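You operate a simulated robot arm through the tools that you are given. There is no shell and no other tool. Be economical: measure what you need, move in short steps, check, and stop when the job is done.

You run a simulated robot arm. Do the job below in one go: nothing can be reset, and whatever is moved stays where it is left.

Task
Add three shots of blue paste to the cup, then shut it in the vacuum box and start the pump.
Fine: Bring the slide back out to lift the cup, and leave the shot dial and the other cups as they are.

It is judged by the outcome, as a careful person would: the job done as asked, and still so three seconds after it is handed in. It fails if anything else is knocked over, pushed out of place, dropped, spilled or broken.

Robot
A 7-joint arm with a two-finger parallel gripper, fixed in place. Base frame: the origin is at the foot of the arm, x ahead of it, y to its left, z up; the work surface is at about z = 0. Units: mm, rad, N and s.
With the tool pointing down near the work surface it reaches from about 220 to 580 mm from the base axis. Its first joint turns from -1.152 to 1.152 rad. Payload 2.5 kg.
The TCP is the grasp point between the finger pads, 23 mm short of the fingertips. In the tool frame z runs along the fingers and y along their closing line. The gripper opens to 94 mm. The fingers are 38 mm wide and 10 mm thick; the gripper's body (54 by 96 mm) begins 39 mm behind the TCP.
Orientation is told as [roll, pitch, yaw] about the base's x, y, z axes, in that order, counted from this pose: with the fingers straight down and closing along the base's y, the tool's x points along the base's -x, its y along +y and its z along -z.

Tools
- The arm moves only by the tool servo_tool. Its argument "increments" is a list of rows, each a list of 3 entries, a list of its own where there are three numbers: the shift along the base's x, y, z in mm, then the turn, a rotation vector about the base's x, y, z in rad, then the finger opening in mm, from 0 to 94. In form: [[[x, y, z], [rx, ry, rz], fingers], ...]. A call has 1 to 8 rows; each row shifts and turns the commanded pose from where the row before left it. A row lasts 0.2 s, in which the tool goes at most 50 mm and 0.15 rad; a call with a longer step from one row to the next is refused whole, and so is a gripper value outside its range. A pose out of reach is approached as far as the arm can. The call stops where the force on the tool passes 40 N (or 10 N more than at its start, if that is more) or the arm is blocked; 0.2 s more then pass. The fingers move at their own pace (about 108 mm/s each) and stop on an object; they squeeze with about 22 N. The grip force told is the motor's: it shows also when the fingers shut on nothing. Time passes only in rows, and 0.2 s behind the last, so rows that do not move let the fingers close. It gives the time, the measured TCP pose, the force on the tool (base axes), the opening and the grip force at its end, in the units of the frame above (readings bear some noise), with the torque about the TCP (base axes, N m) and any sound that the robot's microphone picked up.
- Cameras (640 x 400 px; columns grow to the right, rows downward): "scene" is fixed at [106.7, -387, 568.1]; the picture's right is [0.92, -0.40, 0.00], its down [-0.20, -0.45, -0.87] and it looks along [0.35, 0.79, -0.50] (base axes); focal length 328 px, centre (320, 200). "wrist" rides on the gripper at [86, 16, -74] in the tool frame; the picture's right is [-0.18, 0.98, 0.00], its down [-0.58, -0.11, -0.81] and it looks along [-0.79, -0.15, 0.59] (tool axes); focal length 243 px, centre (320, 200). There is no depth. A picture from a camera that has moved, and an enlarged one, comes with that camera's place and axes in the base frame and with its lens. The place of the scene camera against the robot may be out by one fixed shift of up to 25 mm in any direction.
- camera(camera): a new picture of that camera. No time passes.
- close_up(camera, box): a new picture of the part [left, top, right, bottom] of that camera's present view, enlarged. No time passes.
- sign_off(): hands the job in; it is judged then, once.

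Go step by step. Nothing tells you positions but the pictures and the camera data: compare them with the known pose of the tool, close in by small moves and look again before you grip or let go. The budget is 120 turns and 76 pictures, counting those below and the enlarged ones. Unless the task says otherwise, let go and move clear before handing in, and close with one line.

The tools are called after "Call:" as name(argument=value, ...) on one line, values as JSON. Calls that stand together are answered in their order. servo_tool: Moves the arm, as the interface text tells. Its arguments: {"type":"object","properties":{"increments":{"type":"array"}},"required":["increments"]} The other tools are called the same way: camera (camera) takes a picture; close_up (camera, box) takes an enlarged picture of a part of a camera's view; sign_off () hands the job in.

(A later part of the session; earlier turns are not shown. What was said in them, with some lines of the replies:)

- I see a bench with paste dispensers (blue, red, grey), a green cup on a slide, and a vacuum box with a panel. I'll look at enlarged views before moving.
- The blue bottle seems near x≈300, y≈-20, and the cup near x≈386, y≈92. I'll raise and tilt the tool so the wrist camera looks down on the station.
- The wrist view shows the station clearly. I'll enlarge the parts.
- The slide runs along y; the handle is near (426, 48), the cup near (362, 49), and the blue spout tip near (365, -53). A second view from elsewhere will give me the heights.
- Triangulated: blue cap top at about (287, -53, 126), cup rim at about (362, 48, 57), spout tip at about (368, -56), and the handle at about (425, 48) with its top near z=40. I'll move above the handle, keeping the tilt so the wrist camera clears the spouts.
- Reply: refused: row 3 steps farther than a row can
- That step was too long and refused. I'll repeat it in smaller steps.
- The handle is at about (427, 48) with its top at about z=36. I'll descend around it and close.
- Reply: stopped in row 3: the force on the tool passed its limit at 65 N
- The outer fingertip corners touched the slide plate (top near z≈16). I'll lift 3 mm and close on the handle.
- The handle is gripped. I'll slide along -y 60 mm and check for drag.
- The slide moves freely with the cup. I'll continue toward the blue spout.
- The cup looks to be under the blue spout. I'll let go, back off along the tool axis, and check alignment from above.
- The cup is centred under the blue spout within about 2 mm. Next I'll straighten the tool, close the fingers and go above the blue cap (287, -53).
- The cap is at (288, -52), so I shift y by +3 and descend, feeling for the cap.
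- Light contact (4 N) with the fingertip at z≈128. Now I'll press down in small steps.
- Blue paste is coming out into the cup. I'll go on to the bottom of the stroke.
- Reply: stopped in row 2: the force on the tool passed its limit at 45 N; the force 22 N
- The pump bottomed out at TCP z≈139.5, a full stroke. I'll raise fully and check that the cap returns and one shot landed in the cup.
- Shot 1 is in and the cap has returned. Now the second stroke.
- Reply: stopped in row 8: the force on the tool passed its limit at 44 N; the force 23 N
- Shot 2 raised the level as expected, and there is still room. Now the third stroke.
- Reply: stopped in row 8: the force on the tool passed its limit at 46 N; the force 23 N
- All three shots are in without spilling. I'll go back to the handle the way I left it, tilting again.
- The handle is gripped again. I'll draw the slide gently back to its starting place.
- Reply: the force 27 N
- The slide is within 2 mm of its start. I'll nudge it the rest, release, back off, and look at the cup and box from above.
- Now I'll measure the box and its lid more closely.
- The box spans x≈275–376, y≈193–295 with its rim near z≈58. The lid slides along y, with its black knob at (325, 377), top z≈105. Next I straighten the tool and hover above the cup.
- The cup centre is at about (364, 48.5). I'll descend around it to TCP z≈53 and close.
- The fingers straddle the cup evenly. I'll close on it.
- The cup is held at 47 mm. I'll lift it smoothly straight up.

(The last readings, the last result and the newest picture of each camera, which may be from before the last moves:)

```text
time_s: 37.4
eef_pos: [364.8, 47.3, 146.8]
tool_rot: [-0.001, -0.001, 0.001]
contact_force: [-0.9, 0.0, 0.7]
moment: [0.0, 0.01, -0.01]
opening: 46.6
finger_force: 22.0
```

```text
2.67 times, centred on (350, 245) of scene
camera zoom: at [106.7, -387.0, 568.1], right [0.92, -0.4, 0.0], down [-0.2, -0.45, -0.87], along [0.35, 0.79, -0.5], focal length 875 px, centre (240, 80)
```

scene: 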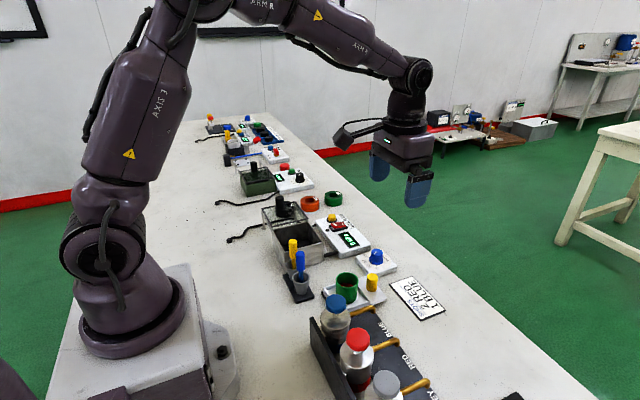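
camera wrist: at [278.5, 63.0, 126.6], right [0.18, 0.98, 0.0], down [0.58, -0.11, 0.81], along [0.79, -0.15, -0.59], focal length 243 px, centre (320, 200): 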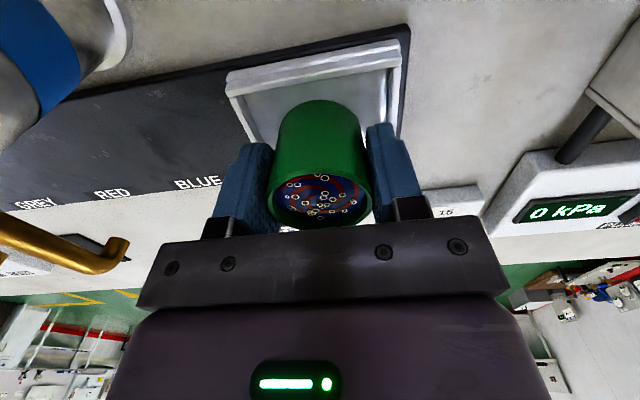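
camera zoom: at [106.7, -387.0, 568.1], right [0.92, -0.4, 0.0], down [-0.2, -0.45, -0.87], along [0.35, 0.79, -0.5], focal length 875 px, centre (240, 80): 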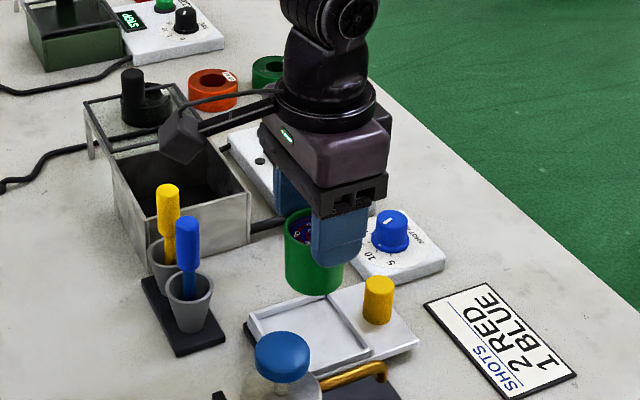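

The cup is lifted cleanly. I'll carry it at this height in +y, then in -x over the box centre at about (325, 244).

Call:
servo_tool(increments=[[[0, 5, 2], [0, 0, 0], 40], [[0, 12, 2], [0, 0, 0], 40], [[0, 18, 2], [0, 0, 0], 40], [[0, 20, 2], [0, 0, 0], 40], [[0, 20, 0], [0, 0, 0], 40], [[0, 20, 0], [0, 0, 0], 40], [[0, 15, 0], [0, 0, 0], 40], [[0, 12, 0], [0, 0, 0], 40]])

Call:
servo_tool(increments=[[[-3, 12, 0], [0, 0, 0], 40], [[-6, 14, 0], [0, 0, 0], 40], [[-8, 14, 0], [0, 0, 0], 40], [[-8, 14, 0], [0, 0, 0], 40], [[-8, 10, 0], [0, 0, 0], 40], [[-5, 6, 0], [0, 0, 0], 40], [[-2, 3, 0], [0, 0, 0], 40], [[0, 0, 0], [0, 0, 0], 40]])

Call:
camera(camera="wrist")

Call:
close_up(camera="scene", box=[220, 140, 420, 290])

```text
time_s: 39.2
eef_pos: [363.9, 169.9, 157.1]
tool_rot: [0.001, -0.002, 0.002]
contact_force: [0.1, 0.2, -0.1]
moment: [0.0, -0.01, 0.0]
opening: 46.7
finger_force: 21.6
```

```text
time_s: 41.0
eef_pos: [323.5, 243.9, 153.9]
tool_rot: [0.0, -0.003, 0.001]
contact_force: [0.7, -0.7, -0.6]
moment: [0.0, 0.0, 0.0]
opening: 46.5
finger_force: 21.9
```

```text
35 pictures are left
camera wrist: at [236.5, 258.4, 229.3], right [0.18, 0.98, 0.0], down [0.58, -0.11, 0.81], along [0.79, -0.15, -0.59], focal length 243 px, centre (320, 200)
```

wrist: 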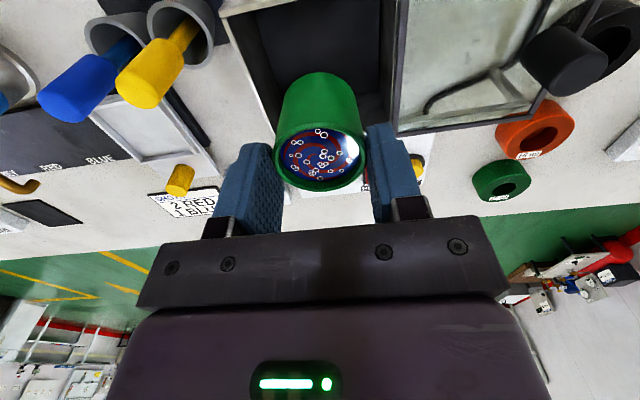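

```text
2.67 times, centred on (320, 215) of scene
camera zoom: at [106.7, -387.0, 568.1], right [0.92, -0.4, 0.0], down [-0.2, -0.45, -0.87], along [0.35, 0.79, -0.5], focal length 875 px, centre (320, 160)
```

zoom: 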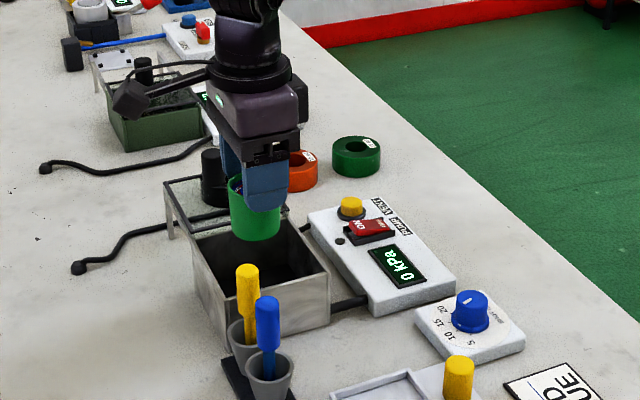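

The cup hangs over the box. I'll enlarge the view to check the centring against the box rim.

Call:
close_up(camera="wrist", box=[200, 0, 440, 150])

```text
2.67 times, centred on (320, 75) of wrist
camera zoom: at [236.5, 258.4, 229.3], right [0.18, 0.98, 0.0], down [0.58, -0.11, 0.81], along [0.79, -0.15, -0.59], focal length 647 px, centre (320, 533)
```

zoom: 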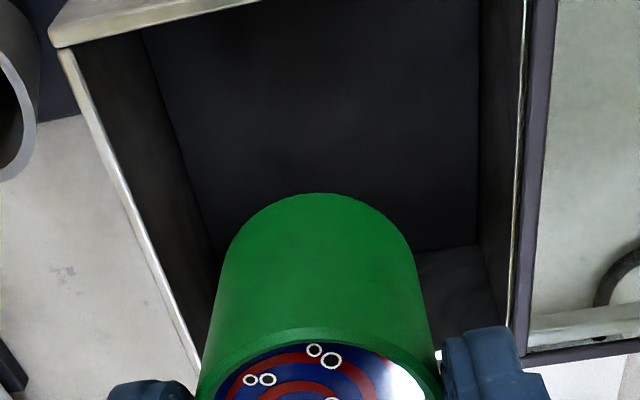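

The inside spans y≈196–291 and x≈280–371, so the cup is centred. I'll lower it into the box, slowing near the floor.

Call:
servo_tool(increments=[[[1, 0, -10], [0, 0, 0], 40], [[0.5, 0, -18], [0, 0, 0], 40], [[0, 0, -20], [0, 0, 0], 40], [[0, 0, -20], [0, 0, 0], 40], [[0, 0, -14], [0, 0, 0], 40], [[0, 0, -8], [0, 0, 0], 40], [[0, 0, -4], [0, 0, 0], 40]])

Call:
servo_tool(increments=[[[0, 0, -2], [0, 0, 0], 40], [[0, 0, -2], [0, 0, 0], 40], [[0, 0, -2], [0, 0, 0], 40], [[0, 0, -2], [0, 0, 0], 40]])

```text
time_s: 42.6
eef_pos: [328.4, 243.1, 60.9]
tool_rot: [0.0, -0.004, 0.002]
contact_force: [-2.4, -4.5, 17.2]
moment: [-0.1, -0.01, 0.0]
opening: 46.7
finger_force: 22.1
```

```text
time_s: 43.2
eef_pos: [328.6, 244.2, 59.4]
tool_rot: [0.003, -0.004, -0.001]
contact_force: [-1.2, -2.0, 8.2]
moment: [-0.02, 0.03, 0.0]
opening: 46.8
finger_force: 22.2
stopped in row 3: the force on the tool passed its limit at 45 N (the readings are from after the stop); the commanded pose is now the measured one
```

Contact at TCP z≈60. I'll look to see whether the cup is standing on the floor or something is touching the rim.

Call:
camera(camera="wrist")

Call:
close_up(camera="scene", box=[230, 170, 390, 290])

```text
32 pictures are left
camera wrist: at [241.5, 258.7, 133.1], right [0.18, 0.98, 0.0], down [0.58, -0.11, 0.81], along [0.8, -0.15, -0.59], focal length 243 px, centre (320, 200)
```

wrist: 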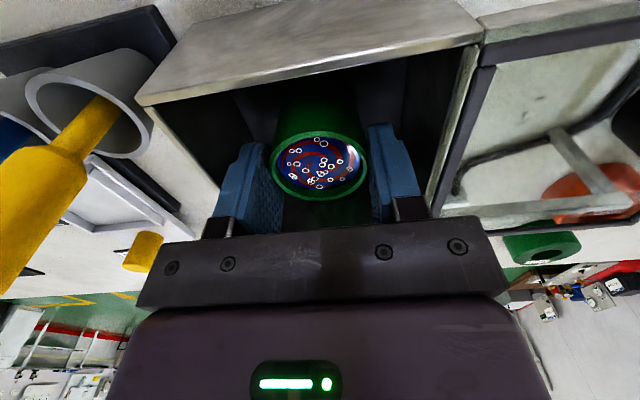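

```text
3.33 times, centred on (310, 230) of scene
camera zoom: at [106.7, -387.0, 568.1], right [0.92, -0.4, 0.0], down [-0.2, -0.45, -0.87], along [0.35, 0.8, -0.5], focal length 1094 px, centre (353, 100)
```

zoom: 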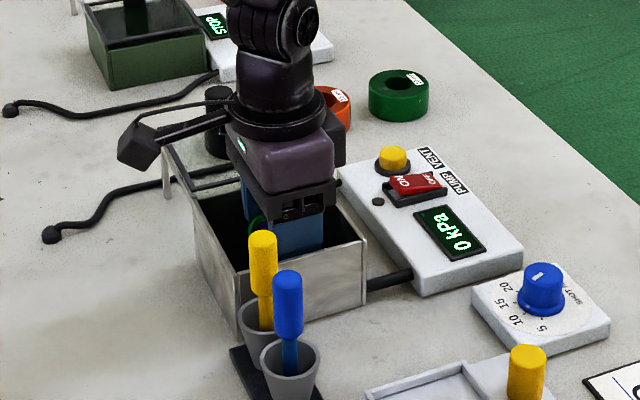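

The rim is now at z≈47, so the cup stands on the box floor (it had settled lower in the fingers during the lift). I'll open slightly and rise straight up.

Call:
servo_tool(increments=[[[0, 0, 0], [0, 0, 0], 52], [[0, 0, 0], [0, 0, 0], 62], [[0, 0, 0], [0, 0, 0], 62], [[0, 0, 15], [0, 0, 0], 62], [[0, 0, 30], [0, 0, 0], 62], [[0, 0, 40], [0, 0, 0], 62], [[0, 0, 35], [0, 0, 0], 62], [[0, 0, 0], [0, 0, 0], 62]])

Call:
camera(camera="wrist")

Call:
close_up(camera="scene", box=[230, 170, 390, 290])

```text
time_s: 45.0
eef_pos: [327.1, 243.7, 182.9]
tool_rot: [0.0, -0.004, 0.0]
contact_force: [0.6, -0.3, 0.1]
moment: [-0.02, 0.0, 0.01]
opening: 61.9
finger_force: 0.0
```

```text
30 pictures are left
camera wrist: at [240.3, 259.1, 255.7], right [0.18, 0.98, 0.0], down [0.58, -0.11, 0.81], along [0.79, -0.15, -0.59], focal length 243 px, centre (320, 200)
```

wrist: 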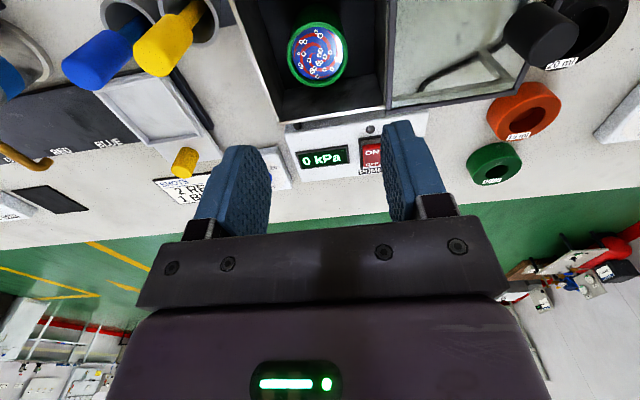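

```text
3.33 times, centred on (310, 230) of scene
camera zoom: at [106.7, -387.0, 568.1], right [0.92, -0.4, 0.0], down [-0.2, -0.45, -0.87], along [0.35, 0.79, -0.5], focal length 1094 px, centre (353, 100)
```

zoom: 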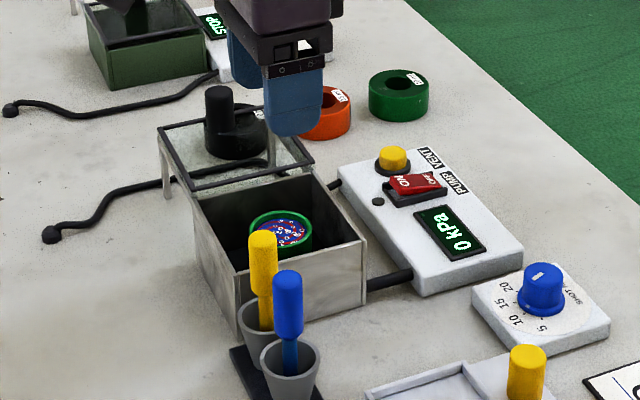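

The cup stands upright in the box. Next I move above the lid knob at about (322, 375).

Call:
servo_tool(increments=[[[0, 30, 0], [0, 0, 0], 62], [[0, 35, 0], [0, 0, 0], 62], [[-2, 35, 0], [0, 0, 0], 62], [[-2, 31, -10], [0, 0, 0], 62], [[0, 0, 0], [0, 0, 0], 62]])

Call:
camera(camera="wrist")

```text
time_s: 46.2
eef_pos: [325.6, 372.7, 171.1]
tool_rot: [0.0, -0.004, -0.002]
contact_force: [0.0, 0.0, -0.1]
moment: [0.03, 0.0, 0.02]
opening: 62.0
finger_force: 0.0
```

```text
28 pictures are left
camera wrist: at [238.2, 388.4, 244.7], right [0.18, 0.98, 0.0], down [0.58, -0.11, 0.81], along [0.79, -0.15, -0.59], focal length 243 px, centre (320, 200)
```

wrist: 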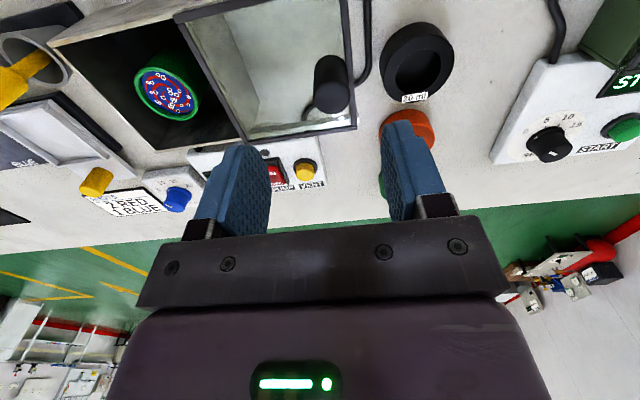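

The knob is at about (325, 379). I'll centre on it, descend and close.

Call:
servo_tool(increments=[[[0, 3, -20], [0, 0, 0], 62], [[0, 3, -25], [0, 0, 0], 62], [[0, 1, -18], [0, 0, 0], 62], [[0, 0, -10], [0, 0, 0], 62], [[0, 0, 0], [0, 0, 0], 62]])

Call:
camera(camera="wrist")

Call:
close_up(camera="scene", box=[210, 140, 370, 260])

```text
time_s: 47.4
eef_pos: [324.7, 379.6, 95.4]
tool_rot: [0.001, -0.005, 0.004]
contact_force: [0.4, -0.9, -0.3]
moment: [0.05, -0.04, 0.02]
opening: 62.0
finger_force: 0.0
```

```text
27 pictures are left
camera wrist: at [238.0, 394.8, 169.4], right [0.18, 0.98, 0.0], down [0.58, -0.11, 0.81], along [0.8, -0.15, -0.59], focal length 243 px, centre (320, 200)
```

wrist: 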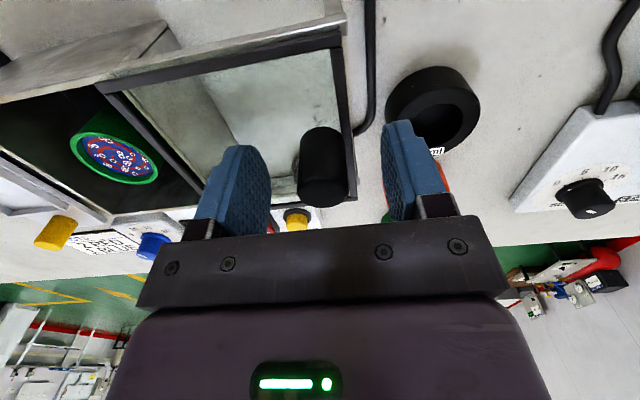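

```text
3.33 times, centred on (290, 200) of scene
camera zoom: at [106.7, -387.0, 568.1], right [0.92, -0.4, 0.0], down [-0.2, -0.45, -0.87], along [0.35, 0.79, -0.5], focal length 1094 px, centre (420, 200)
```

zoom: 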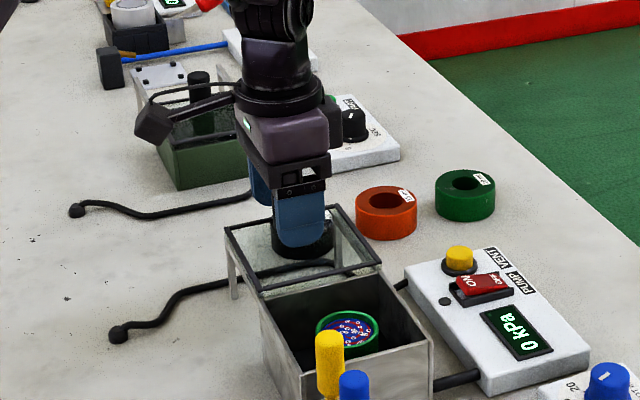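

The knob sits between the fingers. I'll close on it.

Call:
servo_tool(increments=[[[0, -1, -2], [0, 0, 0], 45], [[0, 0, 0], [0, 0, 0], 20], [[0, 0, 0], [0, 0, 0], 20], [[0, 0, 0], [0, 0, 0], 20]])

```text
time_s: 48.4
eef_pos: [324.9, 379.2, 93.0]
tool_rot: [0.001, -0.004, 0.002]
contact_force: [-0.5, 2.3, 1.0]
moment: [-0.56, -0.5, 0.05]
opening: 23.3
finger_force: 45.1
```

Gripped at 23 mm. I'll slide the lid in -y.

Call:
servo_tool(increments=[[[0, -5, 0], [0, 0, 0], 20], [[0, -8, 0], [0, 0, 0], 20], [[0, -10, 0], [0, 0, 0], 20], [[0, -10, 0], [0, 0, 0], 20], [[0, -10, 0], [0, 0, 0], 20], [[0, 0, 0], [0, 0, 0], 20]])

Call:
close_up(camera="scene", box=[210, 140, 370, 260])

```text
time_s: 49.8
eef_pos: [324.8, 338.5, 92.4]
tool_rot: [0.0, -0.003, 0.0]
contact_force: [-2.5, 1.4, 0.8]
moment: [-0.49, -0.51, -0.1]
opening: 23.7
finger_force: 45.4
```

```text
3.33 times, centred on (290, 200) of scene
camera zoom: at [106.7, -387.0, 568.1], right [0.92, -0.4, 0.0], down [-0.2, -0.45, -0.87], along [0.35, 0.79, -0.5], focal length 1094 px, centre (420, 200)
```

zoom: 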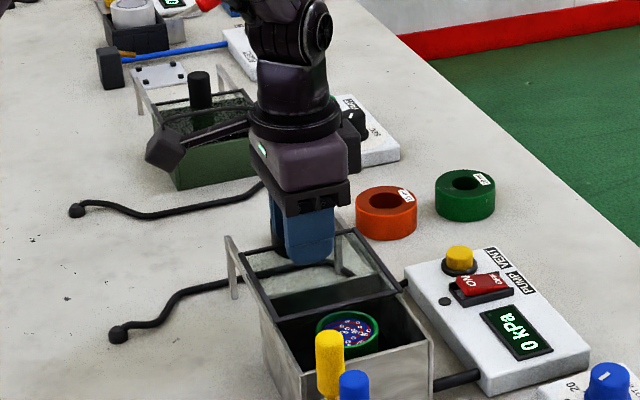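

The lid slides properly. I'll continue, slowing for the end stop.

Call:
servo_tool(increments=[[[0, -8, 0], [0, 0, 0], 20], [[0, -10, 0], [0, 0, 0], 20], [[0, -10, 0], [0, 0, 0], 20], [[0, -10, 0], [0, 0, 0], 20], [[0, -8, 0], [0, 0, 0], 20], [[0, -4, 0], [0, 0, 0], 20], [[0, -3, 0], [0, 0, 0], 20], [[0, -3, 0], [0, 0, 0], 20]])

Call:
close_up(camera="scene", box=[210, 160, 370, 280])

```text
time_s: 51.6
eef_pos: [322.9, 282.0, 93.7]
tool_rot: [0.0, -0.004, -0.001]
contact_force: [7.1, 0.4, -24.6]
moment: [0.63, 0.48, 0.07]
opening: 23.9
finger_force: 44.9
```

```text
3.33 times, centred on (290, 220) of scene
camera zoom: at [106.8, -386.9, 568.2], right [0.92, -0.4, 0.0], down [-0.2, -0.45, -0.87], along [0.35, 0.79, -0.5], focal length 1094 px, centre (420, 133)
```

zoom: 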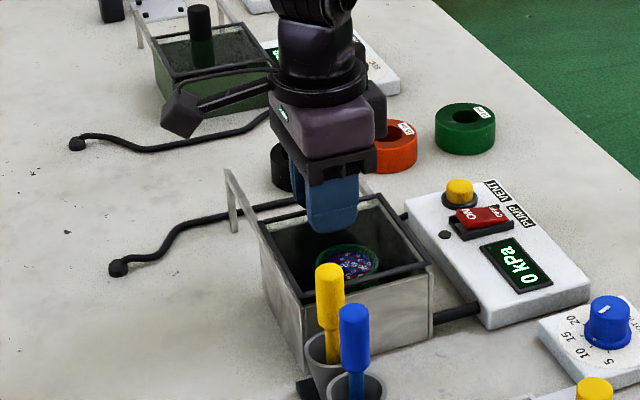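

Nearly closed. I'll ease it the last few millimetres to the stop.

Call:
servo_tool(increments=[[[0, -2, -0.5], [0, 0, 0], 20], [[0, -2, -0.5], [0, 0, 0], 20], [[0, -2, 0], [0, 0, 0], 20], [[0, -2, 0], [0, 0, 0], 20]])

Call:
close_up(camera="scene", box=[240, 190, 360, 280])

```text
time_s: 52.5
eef_pos: [323.8, 280.9, 94.3]
tool_rot: [0.01, -0.006, 0.006]
contact_force: [2.4, 4.2, -2.2]
moment: [-1.04, -0.07, 0.04]
opening: 24.0
finger_force: 45.2
stopped in row 4: the force on the tool passed its limit at 42 N (the readings are from after the stop); the commanded pose is now the measured one
```

```text
4.44 times, centred on (300, 235) of scene
camera zoom: at [106.7, -387.0, 568.2], right [0.92, -0.4, 0.0], down [-0.2, -0.45, -0.87], along [0.35, 0.79, -0.5], focal length 1459 px, centre (409, 44)
```

zoom: 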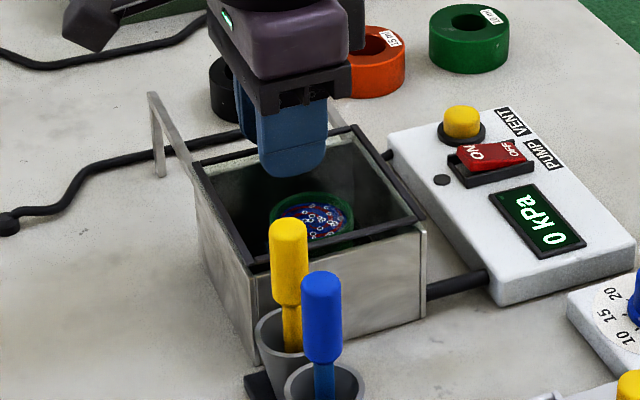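

The lid hit its end stop after about 98 mm. I'll release, rise, and check it and the pump switch from above.

Call:
servo_tool(increments=[[[0, 0, 0], [0, 0, 0], 60], [[0, 0, 0], [0, 0, 0], 60], [[0, 0, 20], [0, 0, 0], 60], [[0, 0, 40], [0, 0, 0], 60], [[0, 0, 40], [0, 0.13, 0], 30], [[0, 0, 30], [0, 0.13, 0], 0], [[0, 0, 0], [0, 0.13, 0], 0], [[0, 0, 0], [0, 0.13, 0], 0]])

Call:
camera(camera="wrist")

Call:
close_up(camera="scene", box=[240, 180, 380, 280])

```text
time_s: 54.3
eef_pos: [324.8, 280.7, 223.8]
tool_rot: [0.015, 0.513, 0.008]
contact_force: [-0.1, -0.5, -0.3]
moment: [0.0, 0.02, 0.03]
opening: 0.0
finger_force: 21.7
```

```text
22 pictures are left
camera wrist: at [285.5, 294.3, 332.6], right [0.16, 0.98, -0.08], down [0.9, -0.11, 0.41], along [0.4, -0.14, -0.91], focal length 243 px, centre (320, 200)
```

wrist: 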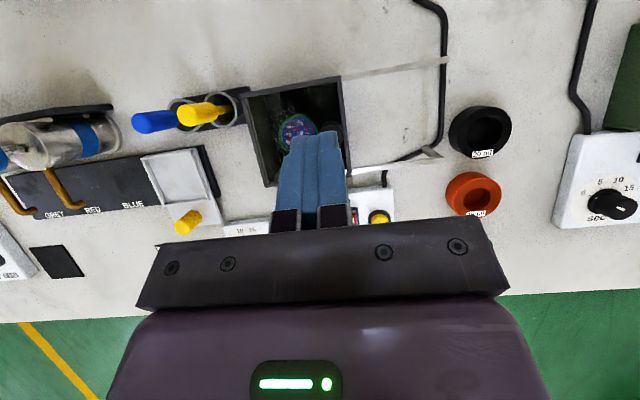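

```text
4.00 times, centred on (310, 230) of scene
camera zoom: at [106.7, -387.0, 568.1], right [0.92, -0.4, 0.0], down [-0.2, -0.45, -0.87], along [0.35, 0.79, -0.5], focal length 1313 px, centre (360, 80)
```

zoom: 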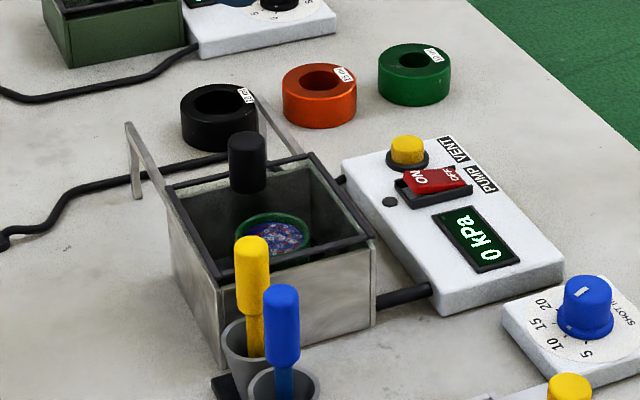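

The lid is fully shut with the cup inside, upright. The rocker's ON end is at about (450, 287). I'll move above it, tilted with fingers closed, and look.

Call:
servo_tool(increments=[[[40, 2, 0], [0, 0, 0], 0], [[40, 2, -20], [0, 0, 0], 0], [[36, 1, -30], [0, 0, 0], 0], [[0, 0, -40], [0, 0, 0], 0], [[0, 0, 0], [0, 0, 0], 0]])

Call:
camera(camera="wrist")

Call:
close_up(camera="scene", box=[290, 160, 410, 250])

```text
time_s: 55.5
eef_pos: [436.6, 287.3, 132.5]
tool_rot: [0.015, 0.512, 0.007]
contact_force: [-0.5, -0.1, 0.0]
moment: [0.03, 0.01, 0.0]
opening: 0.0
finger_force: 22.4
```

```text
20 pictures are left
camera wrist: at [397.7, 300.3, 239.7], right [0.16, 0.98, -0.08], down [0.9, -0.11, 0.42], along [0.4, -0.14, -0.91], focal length 243 px, centre (320, 200)
```

wrist: 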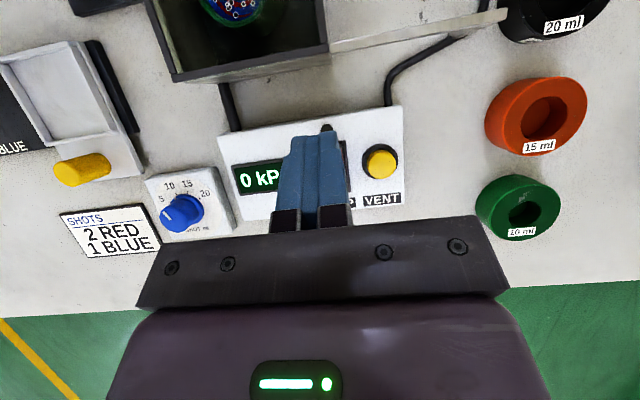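

```text
4.44 times, centred on (350, 205) of scene
camera zoom: at [106.7, -387.0, 568.1], right [0.92, -0.4, 0.0], down [-0.2, -0.45, -0.87], along [0.35, 0.79, -0.5], focal length 1459 px, centre (187, 178)
```

zoom: 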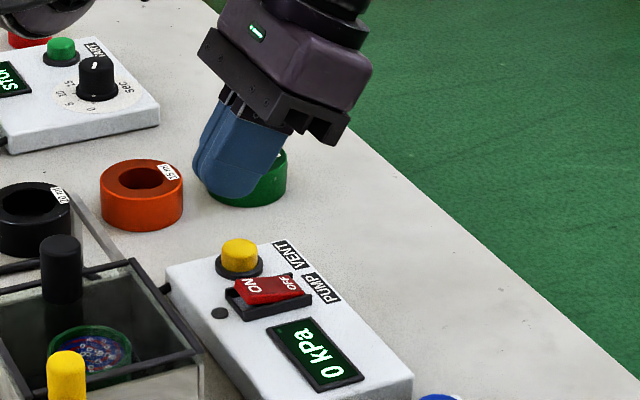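

The finger hides the switch, so I'll step aside in y for a clear look at it.

Call:
servo_tool(increments=[[[0, -25, 0], [0, 0, 0], 0], [[0, -25, 0], [0, 0, 0], 0], [[0, 0, 0], [0, 0, 0], 0]])

Call:
close_up(camera="wrist", box=[300, 80, 480, 220])

```text
time_s: 56.3
eef_pos: [437.2, 236.6, 133.6]
tool_rot: [0.012, 0.514, 0.007]
contact_force: [-0.6, -0.4, 0.1]
moment: [-0.02, -0.02, 0.03]
opening: 0.0
finger_force: 22.1
```

```text
2.86 times, centred on (390, 150) of wrist
camera zoom: at [398.4, 250.7, 241.1], right [0.16, 0.98, -0.08], down [0.9, -0.11, 0.42], along [0.4, -0.14, -0.91], focal length 693 px, centre (120, 343)
```

zoom: 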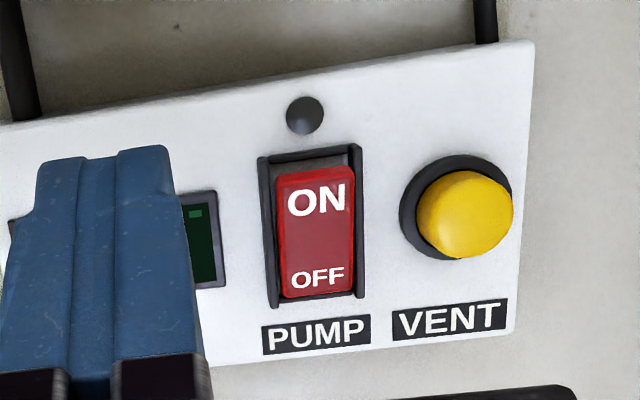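

The rocker's ON end is at about (448, 284), and its OFF end at x≈483. I'll move over the ON end and press down in small steps.

Call:
servo_tool(increments=[[[5, 24, 0], [0, 0, 0], 0], [[5, 24, -10], [0, 0, 0], 0], [[0, 0, -25], [0, 0, 0], 0], [[0, 0, -10], [0, 0, 0], 0], [[0, 0, 0], [0, 0, 0], 0]])

Call:
close_up(camera="scene", box=[290, 160, 410, 250])

```text
time_s: 57.5
eef_pos: [444.4, 280.2, 88.3]
tool_rot: [0.014, 0.513, 0.008]
contact_force: [0.2, 0.0, -0.2]
moment: [0.01, -0.02, 0.0]
opening: 0.0
finger_force: 22.0
out of reach, approached as far as the arm can: row 2, 4
```

```text
4.44 times, centred on (350, 205) of scene
camera zoom: at [106.7, -387.0, 568.1], right [0.92, -0.4, 0.0], down [-0.2, -0.45, -0.87], along [0.35, 0.79, -0.5], focal length 1459 px, centre (187, 178)
```

zoom: 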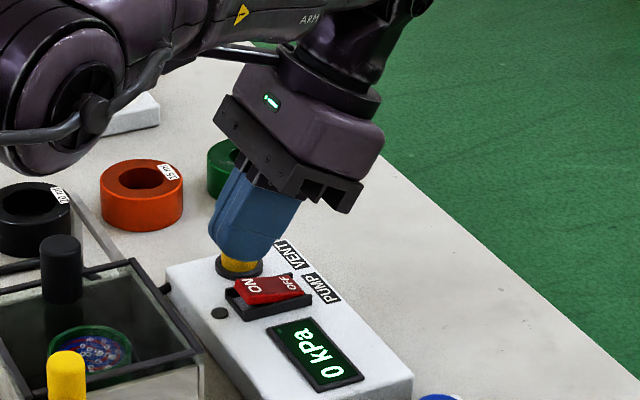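

The tilt costs some reach here. I'll reduce it to about 0.25 rad and place the tip over the ON end.

Call:
servo_tool(increments=[[[0, 0, 10], [0, -0.13, 0], 0], [[0, 0, 0], [0, -0.13, 0], 0], [[0, 0, 0], [0, 0, 0], 0]])

```text
time_s: 58.3
eef_pos: [443.8, 281.4, 99.8]
tool_rot: [0.013, 0.252, 0.007]
contact_force: [-0.1, 1.2, -0.6]
moment: [0.02, 0.01, 0.0]
opening: 0.0
finger_force: 21.8
```

Call:
servo_tool(increments=[[[1, 2.5, -10], [0, 0, 0], 0], [[0, 0, -10], [0, 0, 0], 0], [[0, 0, -5], [0, 0, 0], 0], [[0, 0, 0], [0, 0, 0], 0]])

Call:
close_up(camera="scene", box=[290, 160, 410, 250])

Call:
close_up(camera="wrist", box=[240, 60, 420, 200])

```text
time_s: 59.3
eef_pos: [443.0, 282.6, 75.7]
tool_rot: [0.012, 0.252, 0.006]
contact_force: [0.1, -0.2, 0.0]
moment: [0.02, 0.0, 0.01]
opening: 0.2
finger_force: 22.4
```

```text
4.44 times, centred on (350, 205) of scene
camera zoom: at [106.7, -387.0, 568.1], right [0.92, -0.4, 0.0], down [-0.2, -0.45, -0.87], along [0.35, 0.79, -0.5], focal length 1459 px, centre (187, 178)
```

zoom: 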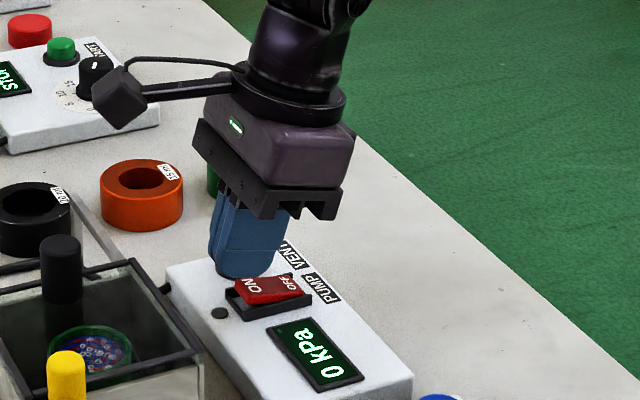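

```text
2.86 times, centred on (330, 130) of wrist
camera zoom: at [378.6, 296.5, 169.0], right [0.17, 0.98, -0.03], down [0.76, -0.11, 0.63], along [0.62, -0.14, -0.77], focal length 693 px, centre (291, 400)
```

zoom: 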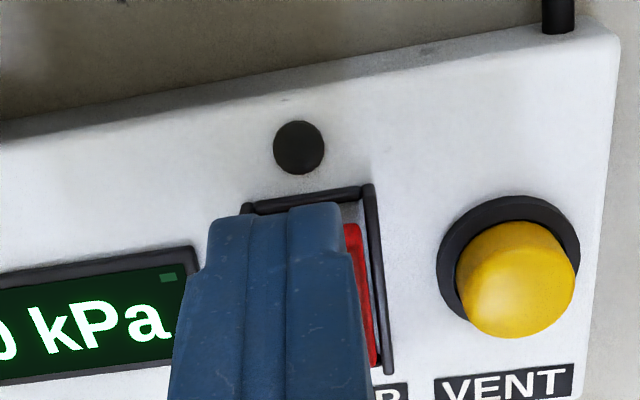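

The tip is over the ON end, about 1.5 mm short in y. I'll correct and press slowly.

Call:
servo_tool(increments=[[[0, 1.5, -4], [0, 0, 0], 0], [[0, 0, -4], [0, 0, 0], 0], [[0, 0, -3], [0, 0, 0], 0], [[0, 0, -3], [0, 0, 0], 0], [[0, 0, -2], [0, 0, 0], 0], [[0, 0, -2], [0, 0, 0], 0]])

Call:
close_up(camera="scene", box=[290, 160, 410, 250])

```text
time_s: 60.7
eef_pos: [445.6, 284.0, 59.8]
tool_rot: [0.013, 0.254, 0.007]
contact_force: [-1.2, -0.7, 2.7]
moment: [0.01, 0.0, 0.02]
opening: 0.1
finger_force: 21.7
heard: click
stopped in row 6: the force on the tool passed its limit at 44 N (the readings are from after the stop); the commanded pose is now the measured one
```

```text
4.44 times, centred on (350, 205) of scene
camera zoom: at [106.7, -387.0, 568.1], right [0.92, -0.4, 0.0], down [-0.2, -0.45, -0.87], along [0.35, 0.79, -0.5], focal length 1459 px, centre (187, 178)
```

zoom: 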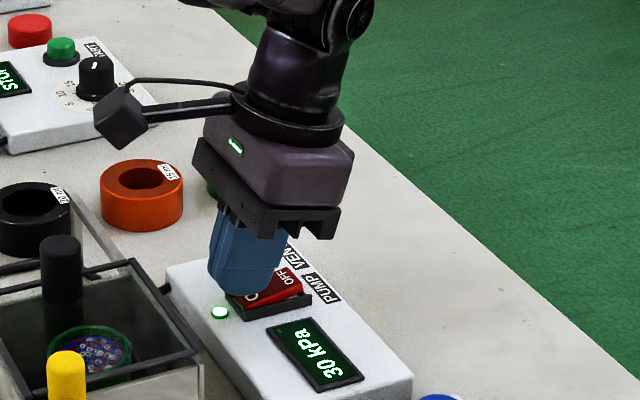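

A click: the lamp is green and the gauge reads 30 kPa. I'll rise clear and watch that the vacuum holds.

Call:
servo_tool(increments=[[[0, 0, 10], [0, 0, 0], 0], [[0, 0, 30], [0, 0, 0], 0], [[0, 0, 40], [0, 0, 0], 0], [[0, 0, 40], [0, 0, 0], 0], [[0, 0, 20], [0, 0, 0], 0], [[0, 0, 0], [0, 0, 0], 0], [[0, 0, 0], [0, 0, 0], 0], [[0, 0, 0], [0, 0, 0], 0]])

Call:
servo_tool(increments=[[[0, 0, 0], [0, 0, 0], 0], [[0, 0, 0], [0, 0, 0], 0], [[0, 0, 0], [0, 0, 0], 0], [[0, 0, 0], [0, 0, 0], 0], [[0, 0, 0], [0, 0, 0], 0], [[0, 0, 0], [0, 0, 0], 0]])

Call:
camera(camera="scene")

Call:
close_up(camera="scene", box=[260, 180, 400, 300])

```text
time_s: 62.5
eef_pos: [444.7, 283.1, 201.1]
tool_rot: [0.013, 0.255, 0.008]
contact_force: [0.0, -0.1, -0.9]
moment: [0.02, 0.01, -0.05]
opening: 0.0
finger_force: 22.0
```

```text
time_s: 63.9
eef_pos: [444.6, 283.4, 201.3]
tool_rot: [0.012, 0.254, 0.008]
contact_force: [0.6, 0.2, -1.0]
moment: [0.03, 0.03, 0.02]
opening: 0.4
finger_force: 21.9
```

```text
13 pictures are left
```

scene: 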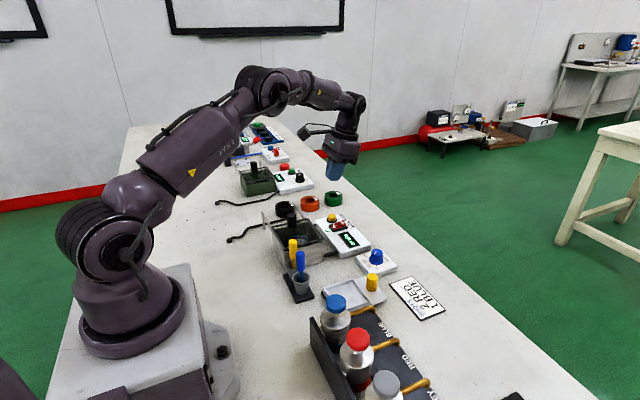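

```text
3.33 times, centred on (330, 240) of scene
camera zoom: at [106.7, -387.0, 568.1], right [0.92, -0.4, 0.0], down [-0.2, -0.45, -0.87], along [0.35, 0.79, -0.5], focal length 1094 px, centre (287, 67)
```

zoom: 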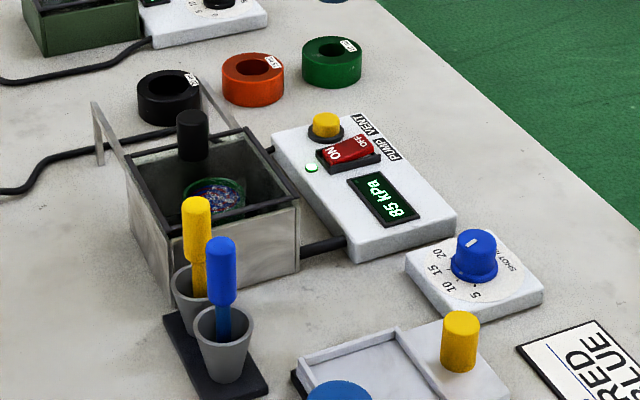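

The gauge has climbed to 85 kPa with the lamp on and the lid shut. The slide is back out, the dial and other cups are untouched, and the arm is clear, so I'll hand in.

Call:
sign_off()

```text
The job is handed in.
```

The cup got three full shots of blue paste and is shut in the vacuum box with the pump running; the gauge read 85 kPa at hand-in, and the slide is back out with the dial and other cups untouched. The card by the slide says 2 red, 1 blue; I followed your instruction of three blue, on top of the red already in the cup.
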